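You operate a simulated robot arm through the tools that you are given. There is no shell and no other tool. Be economical: measure what you need, move in short steps, check, and stop when the job is done.

Carry out the task below with a simulated robot arm. There is one attempt and no reset: what you move stays moved.

TASK
Put the small sprinkler labelled "sides" from the plywood board and the blue-collared seedling in the orange crate.
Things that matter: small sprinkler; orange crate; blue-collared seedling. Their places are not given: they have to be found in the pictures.

It is judged by the outcome, as a careful person would: the job done as asked, and still so three seconds after it is handed in. It fails if anything else is knocked over, pushed out of place, dropped, spilled or broken.

THE ROBOT
A 7-joint arm with a two-finger parallel gripper, fixed in place. Base frame: the origin is at the foot of the arm, x ahead of it, y to its left, z up; the work surface is at about z = 0. Lengths are in m, angles in rad, forces in N, time in s.
With the tool pointing down near the work surface it reaches from about 0.22 to 0.58 m from the base axis. Its first joint turns from -1.152 to 1.152 rad. Payload 2.5 kg.
Tool frame: the origin (TCP) lies between the finger pads and is the grasp point; the fingertips stand 0.023 m ahead of it; z points along the fingers, y is the line along which they close. The gripper opens to 0.094 m. The fingers are 0.038 m wide and 0.01 m thick; the gripper's body (0.054 by 0.096 m) begins 0.039 m behind the TCP.
Orientation is that of the tool frame in the base frame, as a unit quaternion [x, y, z, w]. With the fingers straight down and closing along the base's y, the tool's x points along the base's -x, its y along +y and its z along -z.

THE INTERFACE
- The arm moves only by the tool move_arm. Its argument "plan" is a list that holds one entry, the list of rows, each a list of 7 numbers: the shift along the base's x, y, z in mm, then the turn, a rotation vector about the base's x, y, z in rad, then the opening in per cent of the stroke, from 0 (shut) to 100 (fully open). In form: [[[tx, ty, tz, ax, ay, az, fingers], ...]]. A call has 1 to 12 rows; each row shifts and turns the commanded pose from where the row before left it. A row lasts 0.2 s, in which the tool goes at most 0.05 m and 0.15 rad; a call with a longer step from one row to the next is refused whole, and so is a gripper value outside its range. A pose out of reach is approached as far as the arm can. The call stops where the force on the tool passes 40 N (or 10 N more than at its start, if that is more) or the arm is blocked; 0.2 s more then pass. The fingers move at their own pace (about 0.108 m/s each) and stop on an object; they squeeze with about 25 N. The grip force told is the motor's: it shows also when the fingers shut on nothing. Time passes only in rows, and 0.2 s behind the last, so rows that do not move let the fingers close. It gives the time, the measured TCP pose, the force on the tool (base axes), the opening and the grip force at its end, in the units of the frame above (readings bear some noise), and new pictures: "views" is both (left out), scene, wrist or none.
- Cameras (640 x 400 px; columns grow to the right, rows downward): "scene" is fixed at [0.1173, -0.4102, 0.5348]; the picture's right is [0.83, -0.56, 0.00], its down [-0.37, -0.54, -0.75] and it looks along [0.42, 0.62, -0.66] (base axes); focal length 297 px, centre (320, 200). "wrist" rides on the gripper at [-0.039, 0, -0.044] in the tool frame; the picture's right is [0.00, -1.00, 0.00], its down [0.97, 0.00, -0.24] and it looks along [0.24, 0.00, 0.97] (tool axes); focal length 218 px, centre (320, 200).
- point_at(camera, pixels): for up to 12 pixels [column, row] of the newest picture of that camera ("zoom" is the newest enlarged one), the place [x, y, z] in the base frame of the surface seen there, good to about 0.002 m. No time passes.
- close_up(camera, box): a new picture of the part [left, top, right, bottom] of that camera's present view, enlarged. No time passes.
- finish_job(): hands the job in; it is judged then, once.

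Work in short steps. Measure before you move; look again where a grasp or a placing could have gone wrong, and mend it. You have 60 turns and 100 pictures in all, the two below and enlarged ones among them. Open the gripper and draw the arm clear of the work before you hand the job in, unless the task says otherwise; then end with one line.

The tools are called after "Emit:" by a JSON object that holds its "method" and its "body". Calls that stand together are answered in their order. move_arm: Moves the arm, as the interface text tells. Its arguments: {"type":"object","properties":{"plan":{"type":"array","items":{"type":"array","items":{"type":"array","items":{"type":"number"}}}},"views":{"type":"string","enum":["both","scene","wrist","none"]}},"required":["plan"]} The other tools are called the same way: point_at (camera, pixels) gives the place of the surface under pixels of a picture; close_up (camera, box) takes an enlarged picture of a part of a camera's view; finish_job () hands the job in.

At the start:

```text
time_s: 0.0
eef_pos: [0.3035, 0.255, 0.2586]
tcp_rot: [0.0, 1.0, 0.0, 0.001]
ft_force: [-0.1, -0.2, -0.3]
grip_width: 0.0942
grip_force: 0.1
```

scene: 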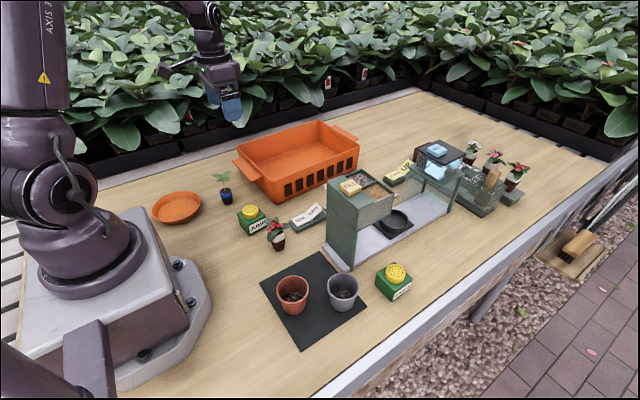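
wrist: 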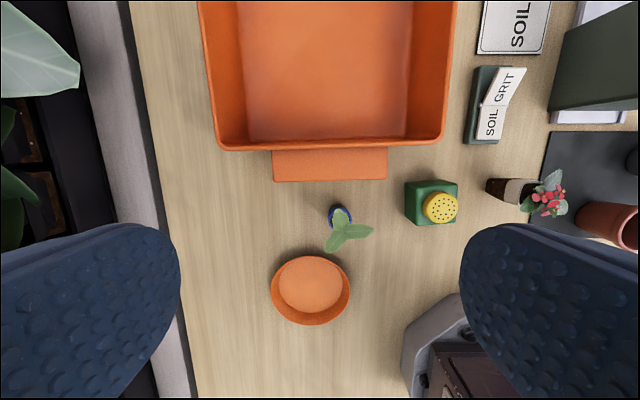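

I'll enlarge the scene around the yellow-topped sprinklers and the bench items to read the labels.

Emit:
{"method": "close_up", "body": {"camera": "scene", "box": [200, 160, 340, 250]}}

Emit:
{"method": "close_up", "body": {"camera": "scene", "box": [320, 140, 540, 310]}}

```text
4.44 times, centred on (270, 205) of scene
```

zoom: 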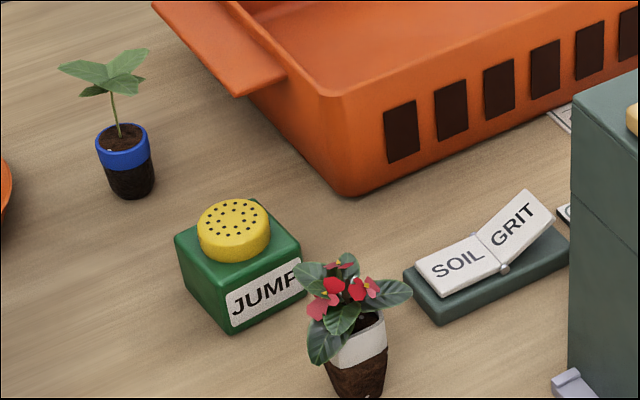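

```text
2.35 times, centred on (430, 225) of scene
```

zoom: 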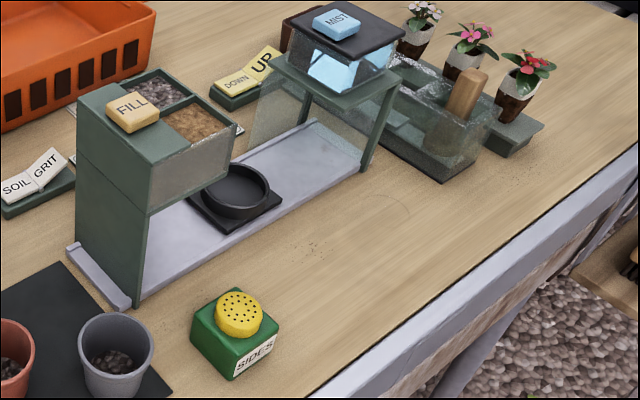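

The SIDES sprinkler is at scene (397,280), and the blue-collared seedling is at (225,190). I'll measure both, plus the crate and the nearby objects.

Emit:
{"method": "point_at", "body": {"camera": "zoom", "pixels": [[240, 305], [193, 320], [232, 352], [278, 323], [234, 379], [279, 345], [192, 340], [240, 330], [218, 298], [130, 310], [150, 345], [262, 310]]}}

Emit:
{"method": "point_at", "body": {"camera": "scene", "pixels": [[225, 193], [227, 202], [222, 178], [300, 160], [265, 200], [355, 150], [320, 122], [238, 160], [345, 130], [275, 185], [250, 168], [320, 165]]}}

Emit:
{"method": "point_at", "body": {"camera": "wrist", "pixels": [[340, 217], [330, 212], [352, 216], [345, 240], [370, 231], [330, 160], [320, 60], [220, 140], [440, 138], [312, 258], [432, 205], [310, 290]]}}

```text
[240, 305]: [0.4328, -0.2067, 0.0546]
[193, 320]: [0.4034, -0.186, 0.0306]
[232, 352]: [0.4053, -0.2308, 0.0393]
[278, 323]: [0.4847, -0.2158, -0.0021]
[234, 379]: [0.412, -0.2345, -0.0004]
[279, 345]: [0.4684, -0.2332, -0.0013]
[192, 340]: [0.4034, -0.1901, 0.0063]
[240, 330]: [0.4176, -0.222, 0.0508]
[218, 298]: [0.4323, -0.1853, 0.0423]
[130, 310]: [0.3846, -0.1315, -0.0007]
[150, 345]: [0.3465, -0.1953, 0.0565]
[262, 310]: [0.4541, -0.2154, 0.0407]
```

```text
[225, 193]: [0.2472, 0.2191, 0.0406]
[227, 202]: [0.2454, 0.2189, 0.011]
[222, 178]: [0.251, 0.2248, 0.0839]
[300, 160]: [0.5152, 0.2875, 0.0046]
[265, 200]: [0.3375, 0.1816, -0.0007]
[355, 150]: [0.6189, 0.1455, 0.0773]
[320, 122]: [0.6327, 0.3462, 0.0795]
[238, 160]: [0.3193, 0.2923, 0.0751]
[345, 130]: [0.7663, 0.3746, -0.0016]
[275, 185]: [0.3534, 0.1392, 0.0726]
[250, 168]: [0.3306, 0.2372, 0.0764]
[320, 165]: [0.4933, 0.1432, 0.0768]
```

```text
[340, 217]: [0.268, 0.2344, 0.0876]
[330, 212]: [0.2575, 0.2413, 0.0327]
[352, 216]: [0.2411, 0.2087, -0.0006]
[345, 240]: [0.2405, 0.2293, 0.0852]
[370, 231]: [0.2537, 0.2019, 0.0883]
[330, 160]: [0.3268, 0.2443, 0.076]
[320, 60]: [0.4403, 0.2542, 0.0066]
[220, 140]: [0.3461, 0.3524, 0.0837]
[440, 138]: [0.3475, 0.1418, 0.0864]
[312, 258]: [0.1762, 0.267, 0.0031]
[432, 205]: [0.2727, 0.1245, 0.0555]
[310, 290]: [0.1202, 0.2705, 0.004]
```

I need the leaf extents, so I'll enlarge both views of the seedling.

Emit:
{"method": "close_up", "body": {"camera": "scene", "box": [193, 160, 257, 210]}}

Emit:
{"method": "close_up", "body": {"camera": "wrist", "box": [300, 190, 396, 260]}}

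Emit:
{"method": "point_at", "body": {"camera": "zoom", "pixels": [[180, 380], [180, 300], [210, 230], [250, 260], [300, 190], [330, 180], [270, 130], [300, 300], [450, 280], [400, 260], [200, 160], [280, 350]]}}

```text
8.00 times, centred on (225, 185) of scene
```

zoom: 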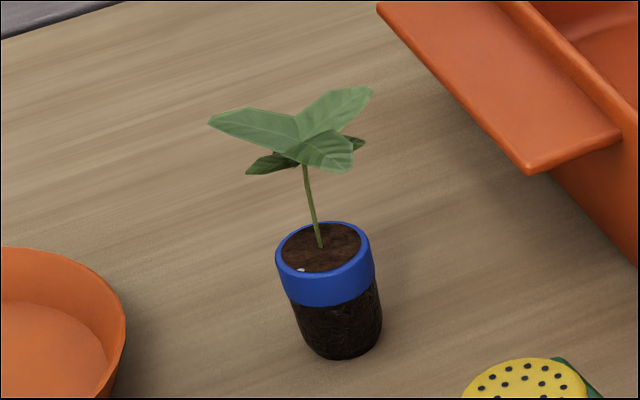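

```text
5.71 times, centred on (348, 225) of wrist
```

zoom: 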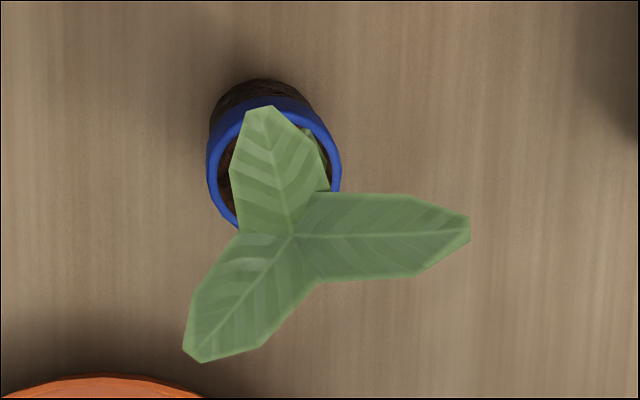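

```text
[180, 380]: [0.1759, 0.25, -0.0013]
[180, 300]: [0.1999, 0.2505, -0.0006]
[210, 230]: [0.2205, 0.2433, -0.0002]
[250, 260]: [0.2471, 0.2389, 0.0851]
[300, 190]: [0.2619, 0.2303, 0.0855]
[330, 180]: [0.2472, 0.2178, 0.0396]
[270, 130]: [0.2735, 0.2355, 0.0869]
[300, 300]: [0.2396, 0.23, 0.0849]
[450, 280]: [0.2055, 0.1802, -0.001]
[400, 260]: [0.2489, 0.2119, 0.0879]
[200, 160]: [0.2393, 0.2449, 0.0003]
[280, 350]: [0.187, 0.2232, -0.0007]
```

Pot centre is about (0.252, 0.231) with the collar at z 0.03–0.044 and leaves up to z 0.09. I'll move above it to z≈0.14 and look again.

Emit:
{"method": "move_arm", "body": {"plan": [[[-25, -12, 0, 0, 0, 0, 100], [-26.5, -12, 0, 0, 0, 0, 100], [0, 0, -40, 0, 0, 0, 100], [0, 0, -40, 0, 0, 0, 100], [0, 0, -38, 0, 0, 0, 100]]]}}

```text
time_s: 1.2
eef_pos: [0.2522, 0.2324, 0.1388]
tcp_rot: [0.0, 1.0, 0.001, -0.001]
ft_force: [0.6, 0.3, 0.0]
grip_width: 0.094
grip_force: 0.1
```

scene: 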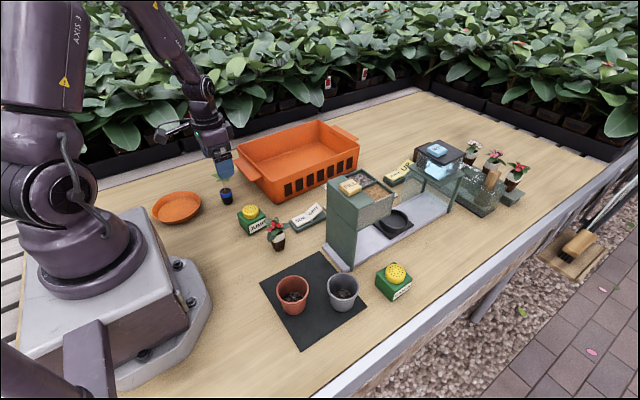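
wrist: 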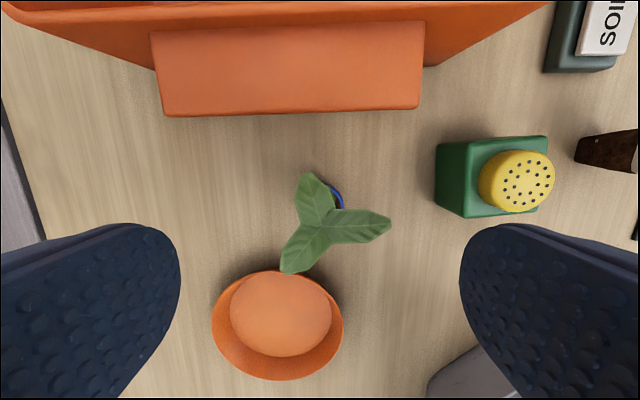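

The fingers straddle the leaves and clear the crate handle. I'll lower to TCP z≈0.055, where the tips are at collar height, and then look.

Emit:
{"method": "move_arm", "body": {"plan": [[[0, -1, -30, 0, 0, 0, 100], [0, 0, -25, 0, 0, 0, 100], [0, 0, -15, 0, 0, 0, 100], [0, 0, -14, 0, 0, 0, 100], [0, 0, 0, 0, 0, 0, 100]]]}}

Emit:
{"method": "close_up", "body": {"camera": "scene", "box": [177, 140, 273, 215]}}

```text
time_s: 2.4
eef_pos: [0.2494, 0.231, 0.0564]
tcp_rot: [0.0, 1.0, 0.0, 0.0]
ft_force: [0.4, -0.5, 0.5]
grip_width: 0.094
grip_force: 0.0
```

scene: 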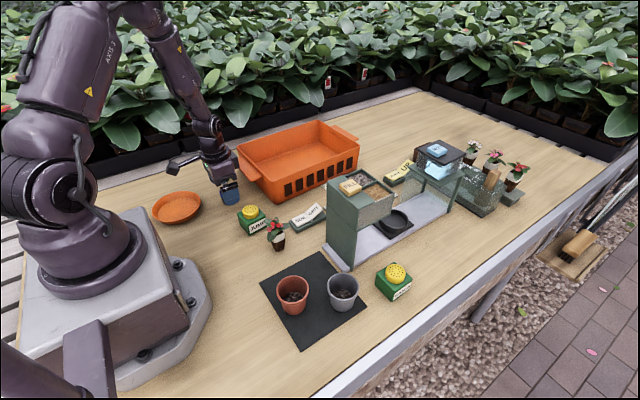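
wrist: 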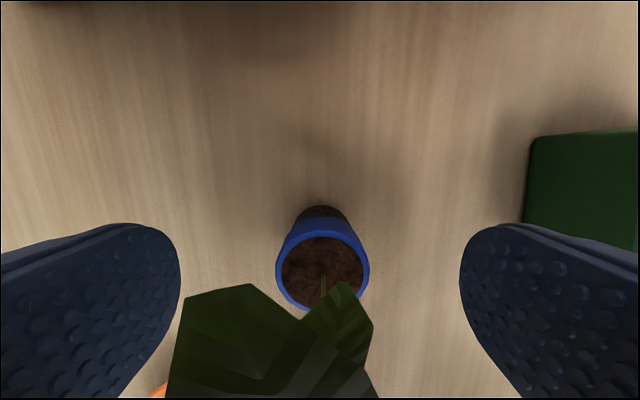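

```text
5.33 times, centred on (225, 178) of scene
```

zoom: 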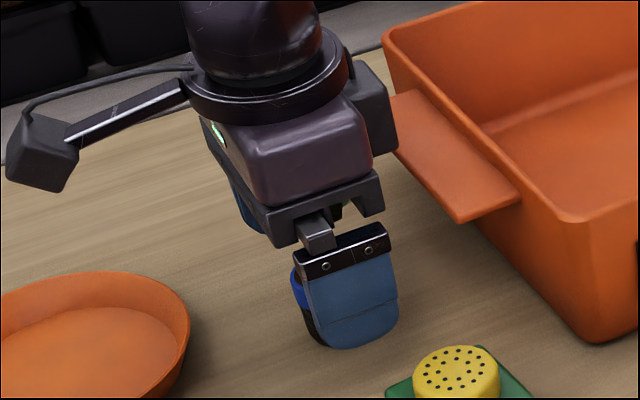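

I notice a protruding box on the -x side of the hand, at zoom (45,155). I'll measure it, along with the pot's position.

Emit:
{"method": "point_at", "body": {"camera": "zoom", "pixels": [[45, 155], [50, 188], [15, 170], [130, 115], [300, 290], [350, 290]]}}

Emit:
{"method": "point_at", "body": {"camera": "wrist", "pixels": [[278, 265], [368, 265], [322, 225], [300, 305], [320, 265], [323, 237]]}}

```text
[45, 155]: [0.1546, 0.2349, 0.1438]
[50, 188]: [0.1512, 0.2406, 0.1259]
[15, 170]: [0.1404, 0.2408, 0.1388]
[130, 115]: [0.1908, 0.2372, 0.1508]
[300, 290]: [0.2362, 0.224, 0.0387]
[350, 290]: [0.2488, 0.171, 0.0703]
```

```text
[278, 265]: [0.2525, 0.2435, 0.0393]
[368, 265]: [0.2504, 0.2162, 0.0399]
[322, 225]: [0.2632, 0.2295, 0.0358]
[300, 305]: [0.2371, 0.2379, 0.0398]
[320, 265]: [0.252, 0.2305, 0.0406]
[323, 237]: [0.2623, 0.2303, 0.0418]
```

The pot is centred at (0.250, 0.230), top at z≈0.041. I'll lower 6 mm and close in stages, watching the width and force.

Emit:
{"method": "move_arm", "body": {"plan": [[[0.5, -1, -3, 0, 0, 0, 100], [0, 0, -3, 0, 0, 0, 100], [0, 0, 0, 0, 0, 0, 60], [0, 0, 0, 0, 0, 0, 60]]], "views": "wrist"}}

```text
time_s: 3.4
eef_pos: [0.2517, 0.2298, 0.0508]
tcp_rot: [0.0, 1.0, 0.0, 0.001]
ft_force: [0.6, 0.2, 0.0]
grip_width: 0.0567
grip_force: 0.0
```

wrist: 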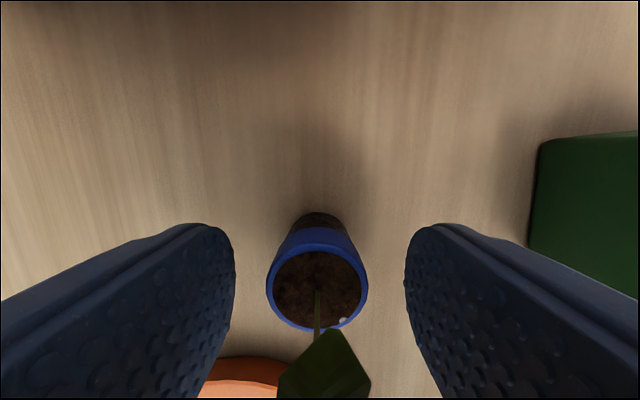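

No contact force so far and the pot hasn't moved. I'll close further to 40%.

Emit:
{"method": "move_arm", "body": {"plan": [[[0, 0, 0, 0, 0, 0, 48], [0, 0, 0, 0, 0, 0, 40], [0, 0, 0, 0, 0, 0, 40]]], "views": "wrist"}}

```text
time_s: 4.2
eef_pos: [0.2526, 0.229, 0.0508]
tcp_rot: [0.0, 1.0, 0.0, -0.001]
ft_force: [0.4, -1.0, 0.7]
grip_width: 0.0378
grip_force: 0.0
```

wrist: 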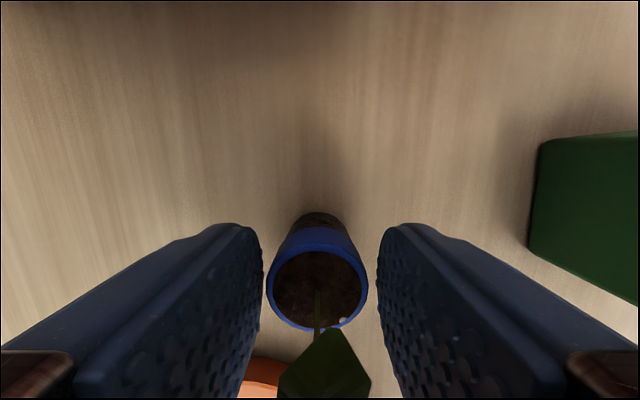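

The leaves give way and the pot is still upright. I'll lower 6 mm for a firmer grip, close fully and lift slightly.

Emit:
{"method": "move_arm", "body": {"plan": [[[0, 0, -3, 0, 0, 0, 40], [0, 0, -3, 0, 0, 0, 40], [0, 0, 0, 0, 0, 0, 15], [0, 0, 0, 0, 0, 0, 15], [0, 0, 0, 0, 0, 0, 15], [0, 0, 10, 0, 0, 0, 15], [0, 0, 15, 0, 0, 0, 15]]]}}

```text
time_s: 5.8
eef_pos: [0.2514, 0.2311, 0.0688]
tcp_rot: [0.0, 1.0, 0.0, 0.0]
ft_force: [-0.3, -0.1, -0.5]
grip_width: 0.0292
grip_force: 24.9
```

scene: 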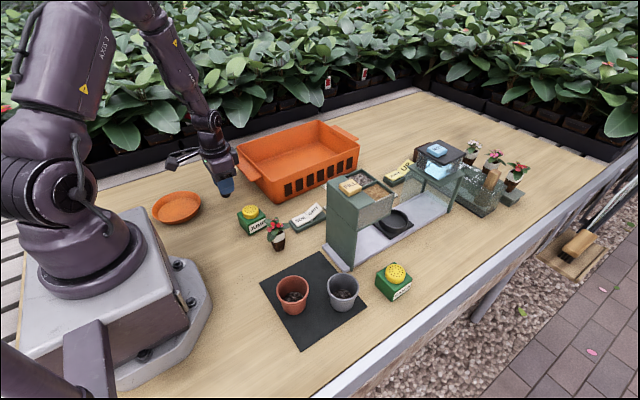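
wrist: 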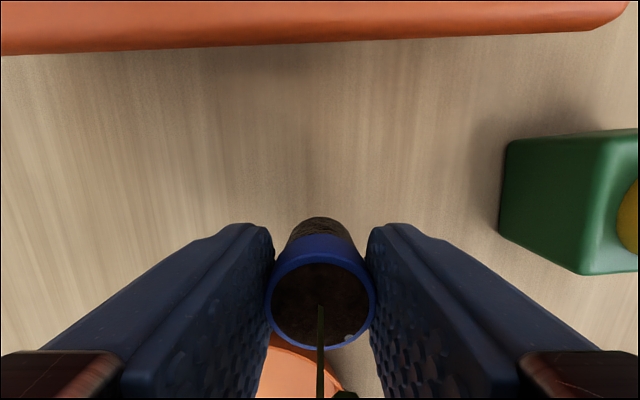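

The seedling is held (width 0.029). I'll lift it to z≈0.19 and carry it over the crate at about (0.415, 0.285).

Emit:
{"method": "move_arm", "body": {"plan": [[[0, 0, 40, 0, 0, 0, 15], [0, 0, 40, 0, 0, 0, 15], [0, 0, 40, 0, 0, 0, 15], [33, 11, 0, 0, 0, 0, 15], [33, 11, 0, 0, 0, 0, 15], [33, 11, 0, 0, 0, 0, 15], [33, 11, 0, 0, 0, 0, 15], [32, 10, 0, 0, 0, 0, 15], [0, 0, 0, 0, 0, 0, 15]]]}}

```text
time_s: 7.8
eef_pos: [0.4166, 0.2824, 0.1901]
tcp_rot: [0.0, 1.0, 0.0, -0.001]
ft_force: [-0.6, 0.1, -0.8]
grip_width: 0.0291
grip_force: 24.7
```

scene: 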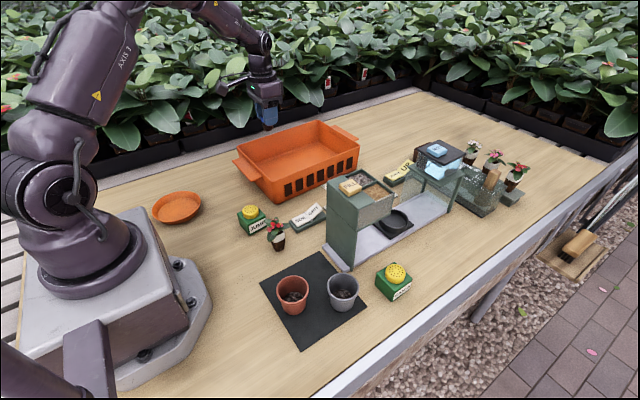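
wrist: 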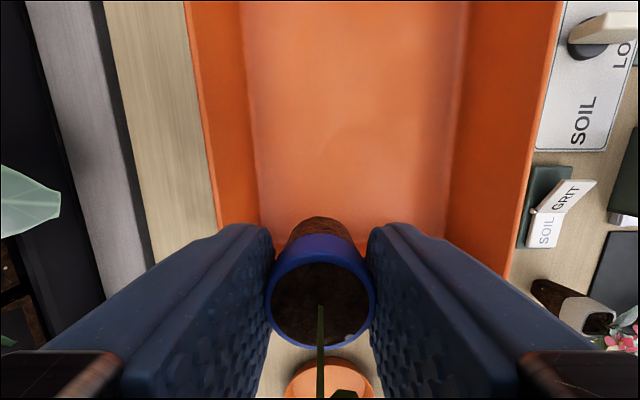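

I'll check the crate walls' positions before lowering.

Emit:
{"method": "point_at", "body": {"camera": "wrist", "pixels": [[262, 190], [452, 190], [190, 60], [555, 60], [310, 180], [205, 150], [250, 130], [355, 30]]}}

Emit:
{"method": "point_at", "body": {"camera": "scene", "pixels": [[258, 180], [252, 168], [262, 184], [280, 182], [290, 170], [320, 152]]}}

```text
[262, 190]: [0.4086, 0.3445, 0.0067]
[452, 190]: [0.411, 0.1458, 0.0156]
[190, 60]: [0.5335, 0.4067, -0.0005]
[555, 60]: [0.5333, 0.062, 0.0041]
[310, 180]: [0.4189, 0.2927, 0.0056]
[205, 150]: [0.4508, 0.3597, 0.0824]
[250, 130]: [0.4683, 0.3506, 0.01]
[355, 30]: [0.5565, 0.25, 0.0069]
```

```text
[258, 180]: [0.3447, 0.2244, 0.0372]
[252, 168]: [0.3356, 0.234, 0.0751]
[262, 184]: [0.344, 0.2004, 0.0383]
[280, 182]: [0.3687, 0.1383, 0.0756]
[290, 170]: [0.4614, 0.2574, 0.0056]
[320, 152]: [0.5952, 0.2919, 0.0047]
```

The floor spans y 0.15–0.345 at z≈0.006, so the pot bottom touches at TCP z≈0.051. I'll lower to about 0.053 with small last steps.

Emit:
{"method": "move_arm", "body": {"plan": [[[0, -4, -35, 0, 0, 0, 15], [0, 0, -35, 0, 0, 0, 15], [0, 0, -35, 0, 0, 0, 15], [0, 0, -20, 0, 0, 0, 15], [0, 0, -8, 0, 0, 0, 15], [0, 0, -4, 0, 0, 0, 15], [0, 0, 0, 0, 0, 0, 15]]]}}

Emit:
{"method": "close_up", "body": {"camera": "scene", "box": [232, 110, 328, 185]}}

```text
time_s: 9.4
eef_pos: [0.4152, 0.2789, 0.0528]
tcp_rot: [0.0, 1.0, 0.0, 0.0]
ft_force: [-0.2, -0.2, 0.6]
grip_width: 0.0289
grip_force: 24.7
```

scene: 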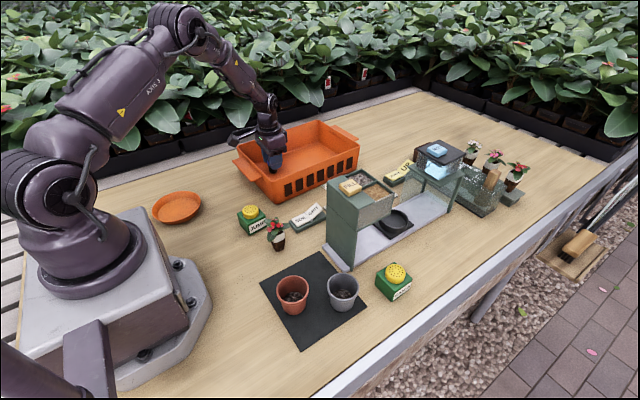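
wrist: 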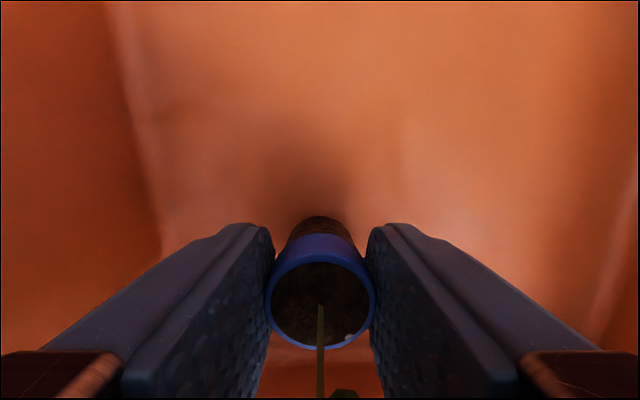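

```text
5.33 times, centred on (280, 148) of scene
```

zoom: 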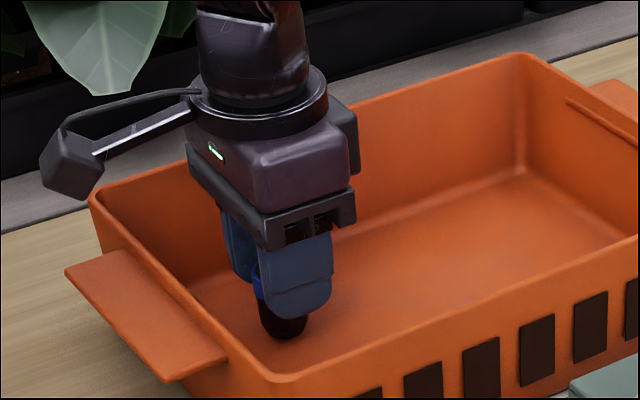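

Step down 1 mm at a time until it touches, then open gently.

Emit:
{"method": "move_arm", "body": {"plan": [[[0, 0, -1, 0, 0, 0, 15], [0, 0, -1, 0, 0, 0, 15], [0, 0, 0, 0, 0, 0, 15]]], "views": "none"}}

```text
time_s: 10.2
eef_pos: [0.4165, 0.2794, 0.0509]
tcp_rot: [-0.001, 1.0, 0.0, 0.001]
ft_force: [0.7, -0.1, -0.6]
grip_width: 0.0287
grip_force: 24.8
```

Emit:
{"method": "move_arm", "body": {"plan": [[[0, 0, -1, 0, 0, 0, 15], [0, 0, -0.5, 0, 0, 0, 15], [0, 0, 0, 0, 0, 0, 15]]], "views": "none"}}

```text
time_s: 11.0
eef_pos: [0.4168, 0.2801, 0.0504]
tcp_rot: [0.0, 1.0, 0.001, 0.001]
ft_force: [-1.8, -0.3, 9.0]
grip_width: 0.0292
grip_force: 24.9
```

Contact: 9 N upward. Opening in stages.

Emit:
{"method": "move_arm", "body": {"plan": [[[0, 0, 0.5, 0, 0, 0, 33], [0, 0, 0, 0, 0, 0, 36], [0, 0, 0, 0, 0, 0, 45], [0, 0, 0, 0, 0, 0, 60], [0, 0, 0, 0, 0, 0, 60]]], "views": "wrist"}}

```text
time_s: 12.2
eef_pos: [0.4167, 0.279, 0.0489]
tcp_rot: [0.0, 1.0, 0.0, -0.001]
ft_force: [0.6, -0.1, 0.4]
grip_width: 0.0565
grip_force: 0.0
```

wrist: 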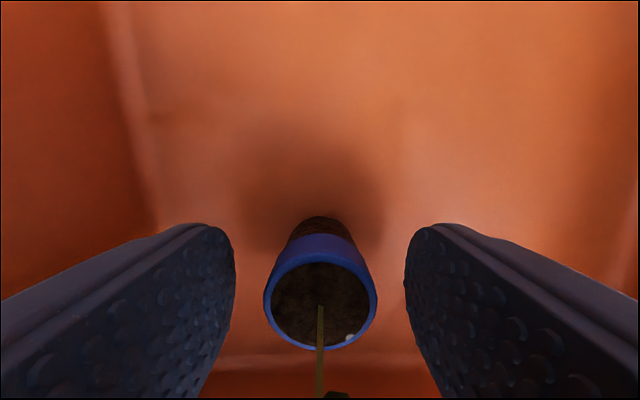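

It stands upright. I'll raise straight up with the fingers a bit wider.

Emit:
{"method": "move_arm", "body": {"plan": [[[0, 0, 5, 0, 0, 0, 80], [0, 0, 15, 0, 0, 0, 80], [0, 0, 30, 0, 0, 0, 80], [0, 0, 40, 0, 0, 0, 80], [0, 0, 50, 0, 0, 0, 80], [0, 0, 30, 0, 0, 0, 80]]]}}

Emit:
{"method": "close_up", "body": {"camera": "scene", "box": [232, 110, 328, 185]}}

```text
time_s: 13.6
eef_pos: [0.4168, 0.2777, 0.2209]
tcp_rot: [0.0, 1.0, 0.0, 0.0]
ft_force: [0.2, 0.6, -0.5]
grip_width: 0.0752
grip_force: 0.0
```

scene: 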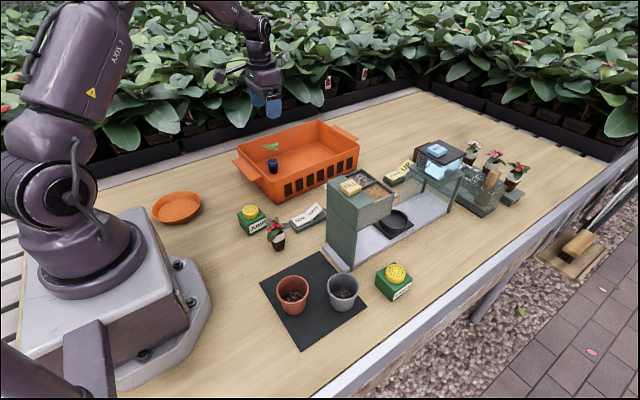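
wrist: 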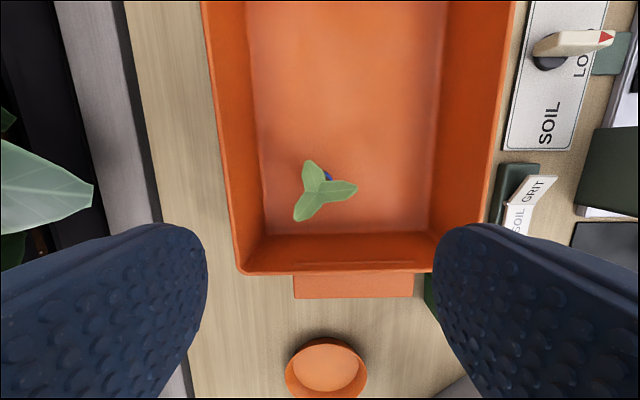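

```text
5.33 times, centred on (280, 148) of scene
```

zoom: 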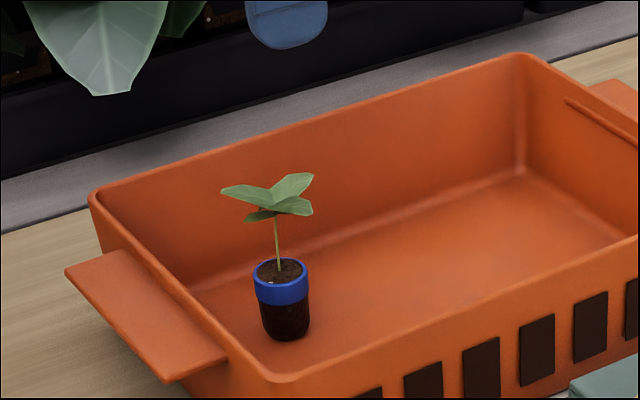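

The seedling is upright in the crate. Before crossing, I'll measure the machine's height.

Emit:
{"method": "point_at", "body": {"camera": "scene", "pixels": [[350, 186], [437, 149], [365, 200], [340, 200], [440, 160], [455, 155]]}}

Emit:
{"method": "move_arm", "body": {"plan": [[[0, -20, 40, 0, 0, 0, 100], [0, -45, 20, 0, 0, 0, 100], [0, -45, 0, 0, 0, 0, 100], [0, -45, 0, 0, 0, 0, 100], [0, -45, 0, 0, 0, 0, 100], [0, -45, 0, 0, 0, 0, 100], [0, -45, 0, 0, 0, 0, 100], [0, -45, 0, 0, 0, 0, 100], [0, -45, 0, 0, 0, 0, 100], [0, -45, 0, 0, 0, 0, 100], [7, -45, 0, 0, 0, 0, 100], [5, -16, 0, 0, 0, 0, 100]]]}}

```text
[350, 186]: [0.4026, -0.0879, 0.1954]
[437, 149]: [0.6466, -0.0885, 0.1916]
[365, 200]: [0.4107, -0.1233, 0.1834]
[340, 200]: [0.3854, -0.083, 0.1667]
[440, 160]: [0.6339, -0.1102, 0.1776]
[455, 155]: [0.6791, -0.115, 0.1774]
```

```text
time_s: 16.2
eef_pos: [0.4273, -0.2078, 0.2784]
tcp_rot: [-0.001, 1.0, 0.001, 0.0]
ft_force: [0.4, -0.3, 0.1]
grip_width: 0.0941
grip_force: 0.1
```

scene: 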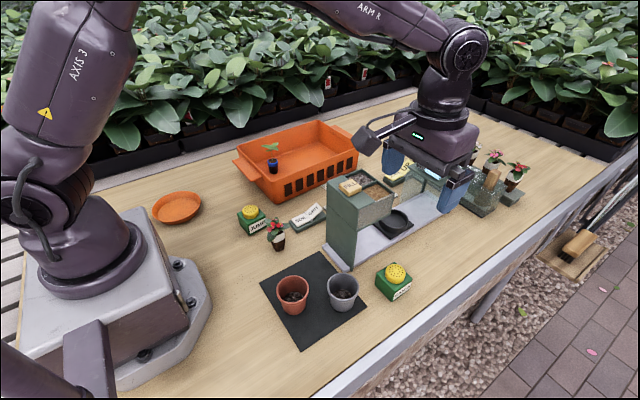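
wrist: 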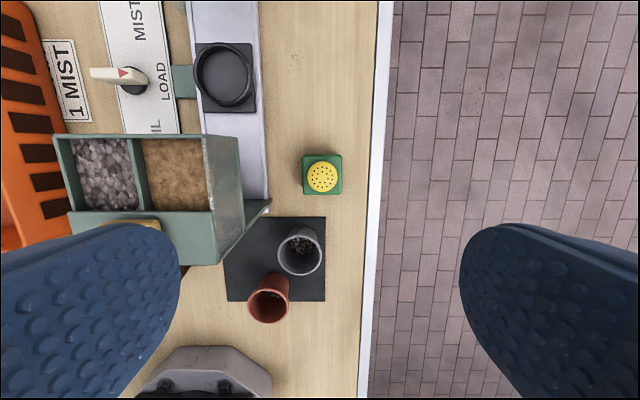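

Checking the sprinkler outline and machine clearance from this view.

Emit:
{"method": "point_at", "body": {"camera": "wrist", "pixels": [[305, 157], [340, 157], [305, 192], [340, 192], [322, 178], [243, 142], [240, 205], [268, 205], [318, 235], [322, 262], [262, 175], [215, 255]]}}

Emit:
{"method": "close_up", "body": {"camera": "wrist", "box": [240, 130, 400, 230]}}

```text
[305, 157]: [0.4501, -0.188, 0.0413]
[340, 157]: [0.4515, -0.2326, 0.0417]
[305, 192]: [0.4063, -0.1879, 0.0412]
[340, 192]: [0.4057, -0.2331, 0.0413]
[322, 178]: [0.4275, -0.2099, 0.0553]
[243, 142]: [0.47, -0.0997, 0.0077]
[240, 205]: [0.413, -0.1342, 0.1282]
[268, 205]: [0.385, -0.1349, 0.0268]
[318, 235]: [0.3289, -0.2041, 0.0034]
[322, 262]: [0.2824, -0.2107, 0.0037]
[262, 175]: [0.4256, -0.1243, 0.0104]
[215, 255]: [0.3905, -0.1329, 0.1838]
```

```text
4.00 times, centred on (320, 180) of wrist
```

zoom: 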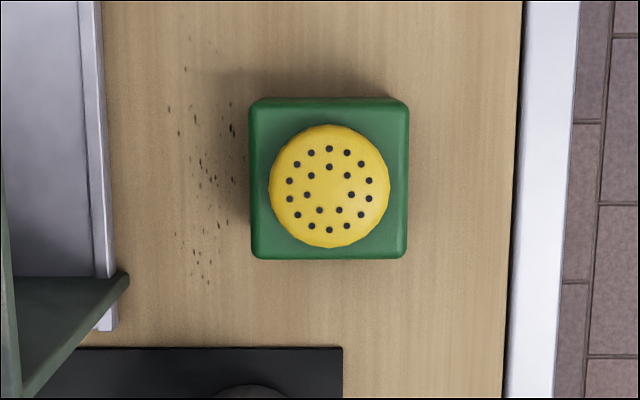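

The sprinkler is axis-aligned at (0.428, -0.210), 46 mm square, top 0.041/dome 0.055, and the machine's side is at y≈-0.135. I'll descend with 85% opening to z≈0.08 first.

Emit:
{"method": "move_arm", "body": {"plan": [[[0.7, -2.5, -40, 0, 0, 0, 85], [0, 0, -40, 0, 0, 0, 85], [0, 0, -40, 0, 0, 0, 85], [0, 0, -40, 0, 0, 0, 85], [0, 0, -35, 0, 0, 0, 85], [0, 0, 0, 0, 0, 0, 85]]]}}

```text
time_s: 17.6
eef_pos: [0.4263, -0.2087, 0.0856]
tcp_rot: [0.001, 1.0, 0.001, 0.0]
ft_force: [0.4, -0.8, 0.0]
grip_width: 0.0797
grip_force: 0.0
```

scene: 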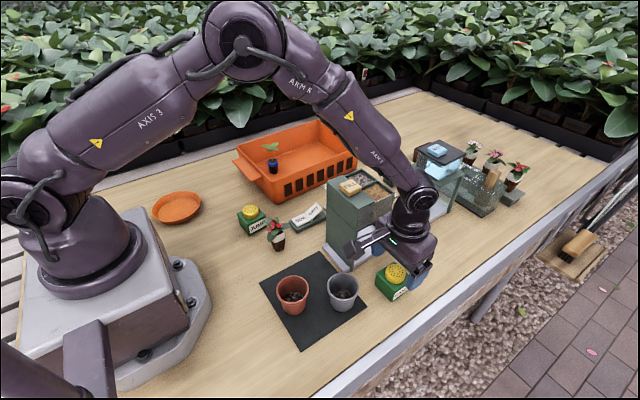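
wrist: 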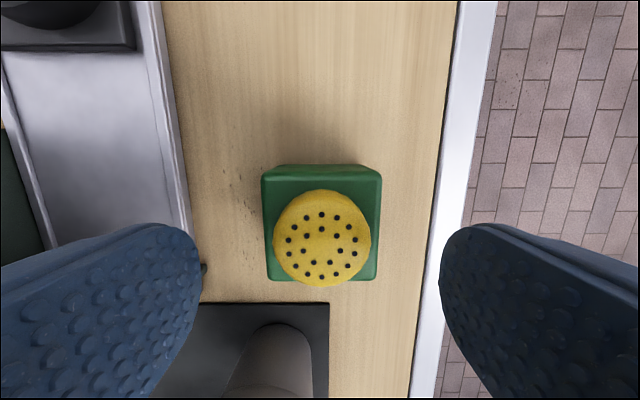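

Aligned, with the sprinkler centred between the fingers. I'll lower to z≈0.028 and close.

Emit:
{"method": "move_arm", "body": {"plan": [[[0.5, -0.5, -25, 0, 0, 0, 85], [0, 0, -20, 0, 0, 0, 85], [0, 0, -8, 0, 0, 0, 85], [0, 0, -4, 0, 0, 0, 85], [0, 0, 0, 0, 0, 0, 85]]]}}

```text
time_s: 18.8
eef_pos: [0.4281, -0.2094, 0.0277]
tcp_rot: [0.0, 1.0, -0.001, 0.0]
ft_force: [0.1, -0.8, -0.4]
grip_width: 0.0799
grip_force: 0.0
```

scene: 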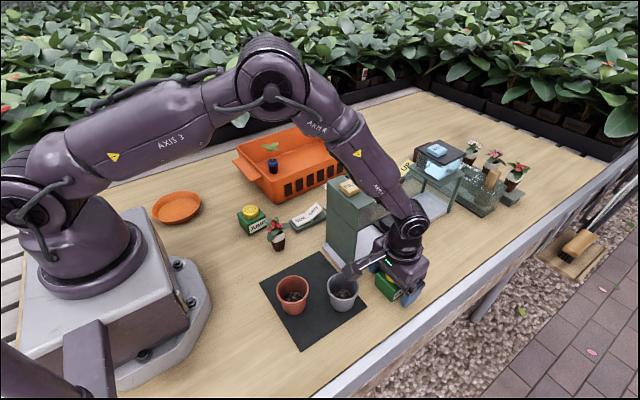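
wrist: 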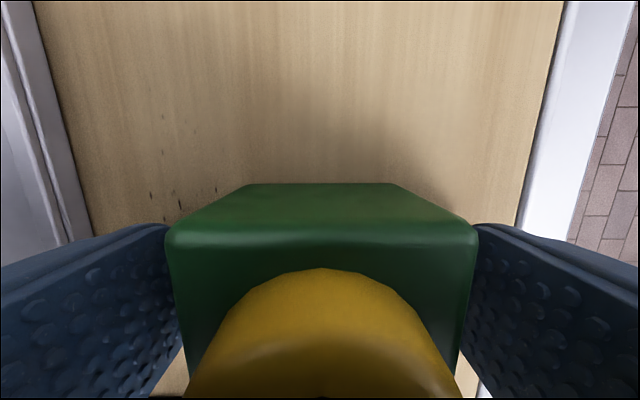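

Emit:
{"method": "move_arm", "body": {"plan": [[[0, 0, 0, 0, 0, 0, 60], [0, 0, 0, 0, 0, 0, 35], [0, 0, 0, 0, 0, 0, 35], [0, 0, 0, 0, 0, 0, 35], [0, 0, 10, 0, 0, 0, 35], [0, 0, 20, 0, 0, 0, 35]]]}}

```text
time_s: 20.2
eef_pos: [0.4273, -0.2096, 0.0585]
tcp_rot: [0.0, 1.0, 0.0, 0.0]
ft_force: [-1.1, 0.8, -2.2]
grip_width: 0.0517
grip_force: 25.0
```

scene: 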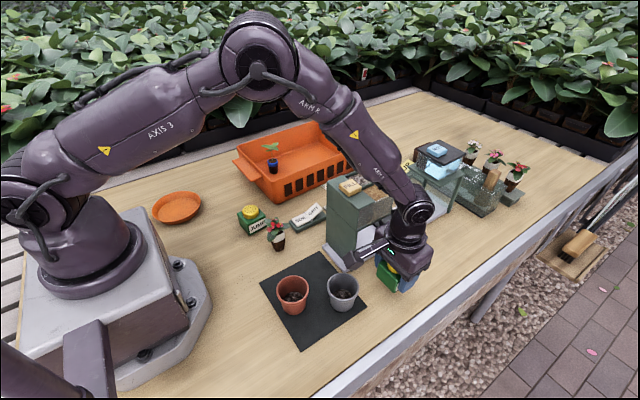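
wrist: 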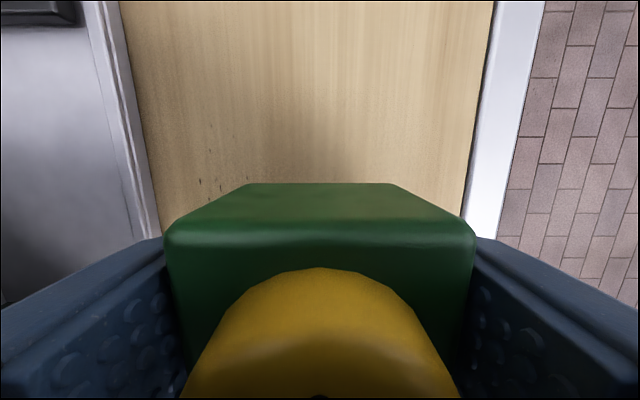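

The sprinkler is gripped (width 0.052). I'll raise straight up to z≈0.29, then cross over the machine to the crate.

Emit:
{"method": "move_arm", "body": {"plan": [[[0, 0, 40, 0, 0, 0, 35], [0, 0, 40, 0, 0, 0, 35], [0, 0, 40, 0, 0, 0, 35], [0, 0, 40, 0, 0, 0, 35], [0, 0, 40, 0, 0, 0, 35], [0, 0, 32, 0, 0, 0, 35], [0, 0, 0, 0, 0, 0, 35]]], "views": "scene"}}

Emit:
{"method": "move_arm", "body": {"plan": [[[6, 40, 0, 0, 0, 0, 35], [6, 40, 0, 0, 0, 0, 35], [6, 40, 0, 0, 0, 0, 35], [6, 40, 0, 0, 0, 0, 35], [6, 40, 0, 0, 0, 0, 35], [6, 40, 0, 0, 0, 0, 35], [6, 40, 0, 0, 0, 0, 35], [7, 40, 0, 0, 0, 0, 35], [7, 40, 0, 0, 0, 0, 35], [7, 40, 0, 0, 0, 0, 35], [6, 28, 0, 0, 0, 0, 35], [0, 0, 0, 0, 0, 0, 35]]]}}

```text
time_s: 21.8
eef_pos: [0.4292, -0.2108, 0.2895]
tcp_rot: [0.0, 1.0, -0.001, 0.0]
ft_force: [0.0, 0.3, -2.0]
grip_width: 0.052
grip_force: 25.1
```

scene: 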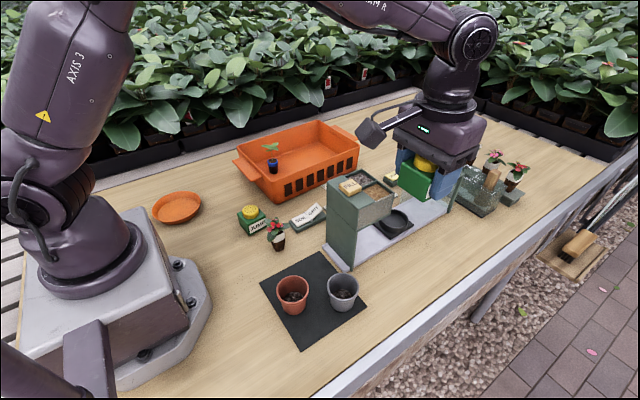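

```text
time_s: 24.4
eef_pos: [0.4973, 0.2208, 0.2892]
tcp_rot: [0.0, 1.0, 0.0, 0.0]
ft_force: [-0.5, 0.2, -1.7]
grip_width: 0.0517
grip_force: 25.5
```

scene: 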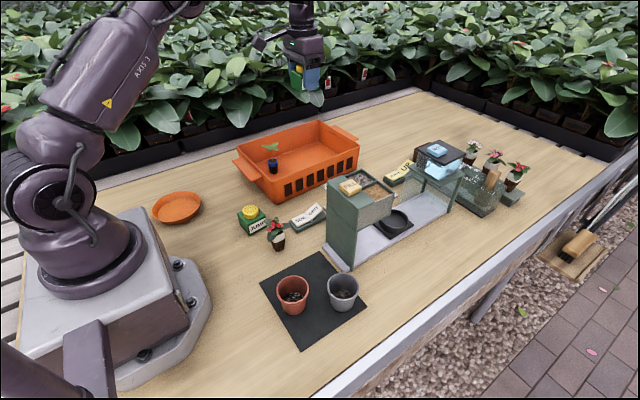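
wrist: 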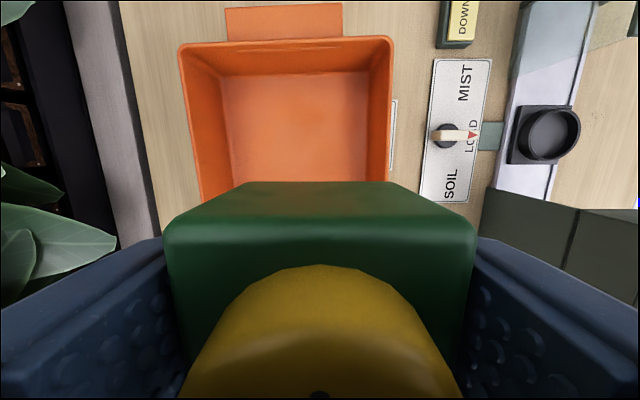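

Now over the crate at (0.497, 0.221). I'll shift a little to (0.512, 0.228) and lower toward the floor.

Emit:
{"method": "move_arm", "body": {"plan": [[[15, 7, 0, 0, 0, 0, 35], [0, 0, -40, 0, 0, 0, 35], [0, 0, -40, 0, 0, 0, 35], [0, 0, -40, 0, 0, 0, 35], [0, 0, -40, 0, 0, 0, 35], [0, 0, -30, 0, 0, 0, 35], [0, 0, 0, 0, 0, 0, 35]]]}}

Emit:
{"method": "close_up", "body": {"camera": "scene", "box": [232, 90, 376, 190]}}

```text
time_s: 26.0
eef_pos: [0.5144, 0.2248, 0.1]
tcp_rot: [0.001, 1.0, 0.0, 0.0]
ft_force: [-0.8, -0.5, -1.5]
grip_width: 0.0519
grip_force: 25.2
```

scene: 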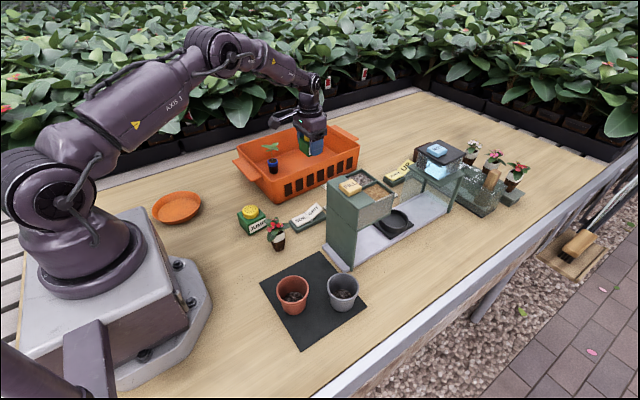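
wrist: 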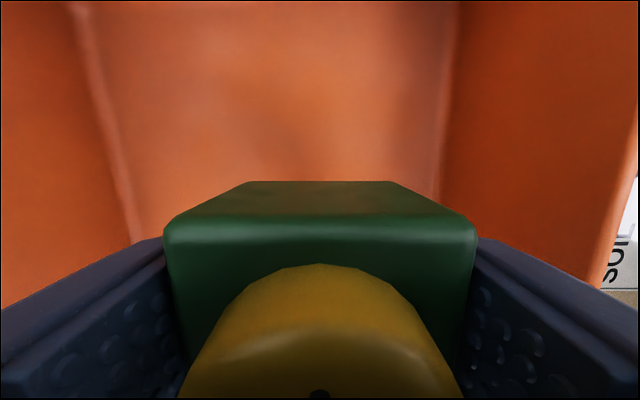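

```text
4.00 times, centred on (304, 140) of scene
```

zoom: 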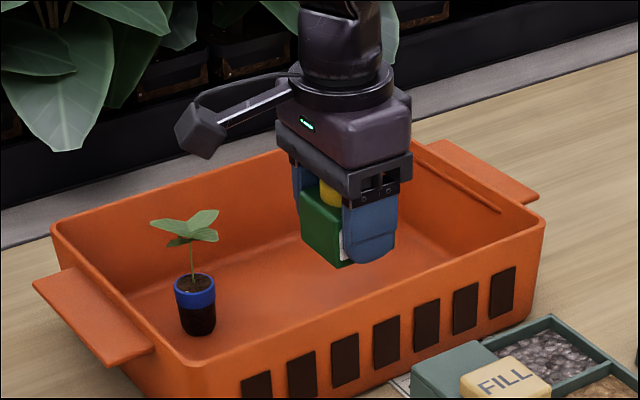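

Clear of the walls and seedling. I'll lower to z≈0.037, then fine steps.

Emit:
{"method": "move_arm", "body": {"plan": [[[5, 1, -25, 0, 0, 0, 35], [0, 0, -25, 0, 0, 0, 35], [0, 0, -10, 0, 0, 0, 35], [0, 0, -3, 0, 0, 0, 35], [0, 0, 0, 0, 0, 0, 35]]], "views": "none"}}

Emit:
{"method": "move_arm", "body": {"plan": [[[0, 0, -1, 0, 0, 0, 35], [0, 0, -1, 0, 0, 0, 35], [0, 0, 0, 0, 0, 0, 35]]], "views": "none"}}

Emit:
{"method": "close_up", "body": {"camera": "scene", "box": [232, 90, 376, 190]}}

```text
time_s: 27.2
eef_pos: [0.5179, 0.2256, 0.0377]
tcp_rot: [0.0, 1.0, 0.0, 0.0]
ft_force: [-0.1, 0.3, -0.5]
grip_width: 0.0519
grip_force: 24.5
```

```text
time_s: 28.0
eef_pos: [0.5183, 0.226, 0.0353]
tcp_rot: [0.001, 1.0, 0.0, 0.0]
ft_force: [0.0, -1.7, -0.6]
grip_width: 0.0517
grip_force: 25.1
```

```text
4.00 times, centred on (304, 140) of scene
```

zoom: 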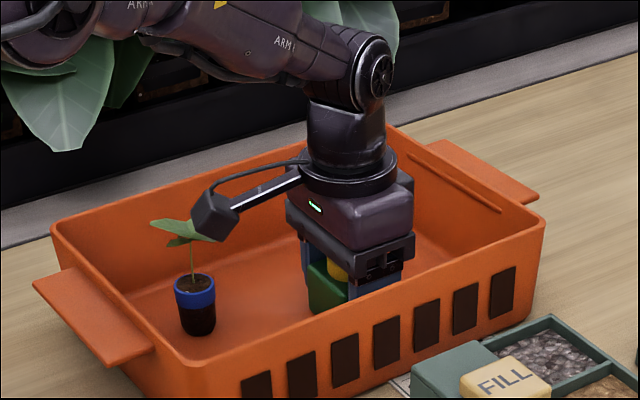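

The seedling is undisturbed. I'll step down until contact.

Emit:
{"method": "move_arm", "body": {"plan": [[[0, 0, -1, 0, 0, 0, 35], [0, 0, -0.7, 0, 0, 0, 35], [0, 0, 0, 0, 0, 0, 35]]], "views": "none"}}

```text
time_s: 28.8
eef_pos: [0.5196, 0.227, 0.0352]
tcp_rot: [-0.001, 1.0, 0.0, 0.002]
ft_force: [-4.8, -2.8, 18.1]
grip_width: 0.0517
grip_force: 25.3
```

In contact with the floor (18 N). I'll ease up slightly and open.

Emit:
{"method": "move_arm", "body": {"plan": [[[0, 0, 1, 0, 0, 0, 35], [0, 0, 0, 0, 0, 0, 58], [0, 0, 0, 0, 0, 0, 65], [0, 0, 0, 0, 0, 0, 80], [0, 0, 0, 0, 0, 0, 80]]], "views": "wrist"}}

```text
time_s: 30.0
eef_pos: [0.5177, 0.2265, 0.0331]
tcp_rot: [0.0, 1.0, 0.001, 0.001]
ft_force: [-0.4, 0.7, -0.9]
grip_width: 0.0751
grip_force: 0.1
```

wrist: 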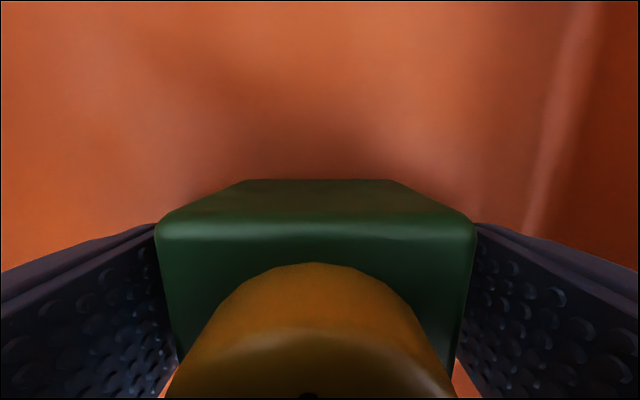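

Released. I'll raise straight up and check.

Emit:
{"method": "move_arm", "body": {"plan": [[[0, 0, 5, 0, 0, 0, 80], [0, 0, 20, 0, 0, 0, 80], [0, 0, 40, 0, 0, 0, 80], [0, 0, 45, 0, 0, 0, 80], [0, 0, 45, 0, 0, 0, 80], [0, 0, 45, 0, 0, 0, 100], [0, 0, 30, 0, 0, 0, 100], [0, 0, 0, 0, 0, 0, 100]]]}}

Emit:
{"method": "close_up", "body": {"camera": "scene", "box": [232, 90, 376, 190]}}

```text
time_s: 31.8
eef_pos: [0.5179, 0.2257, 0.2663]
tcp_rot: [0.0, 1.0, 0.0, 0.0]
ft_force: [1.1, 0.1, 0.0]
grip_width: 0.094
grip_force: 0.2
```

scene: 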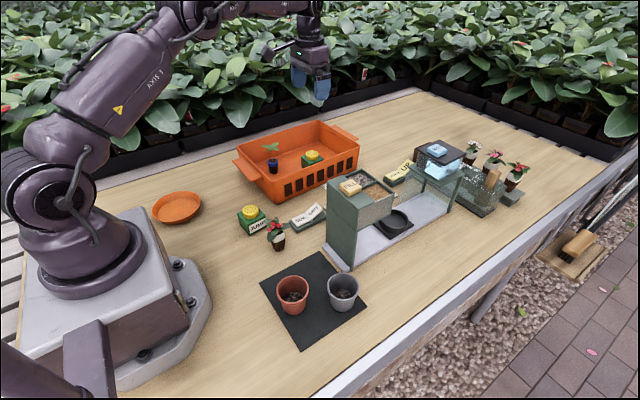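
wrist: 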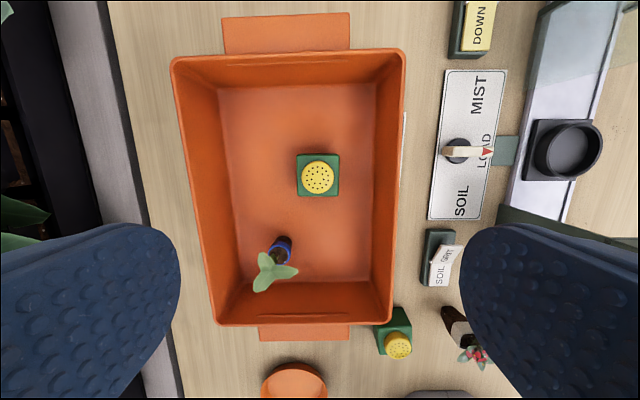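

```text
4.00 times, centred on (304, 140) of scene
```

zoom: 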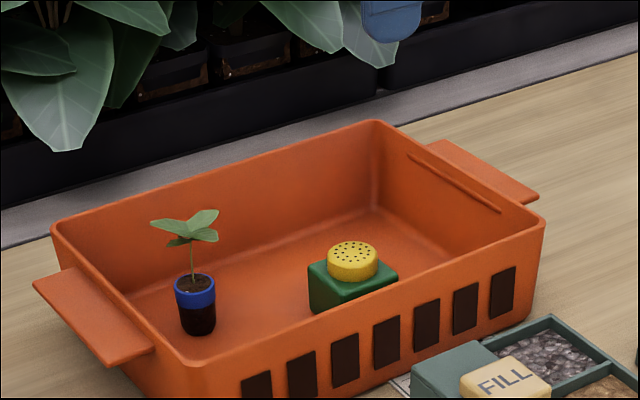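

Both items are upright in the crate, nothing else has moved, and the open gripper is clear of the work. I'm handing in.

Emit:
{"method": "finish_job", "body": {}}

```text
The job is handed in.
```

The "sides" sprinkler and the blue-collared seedling are both standing upright in the orange crate, and the last pictures show nothing else disturbed.
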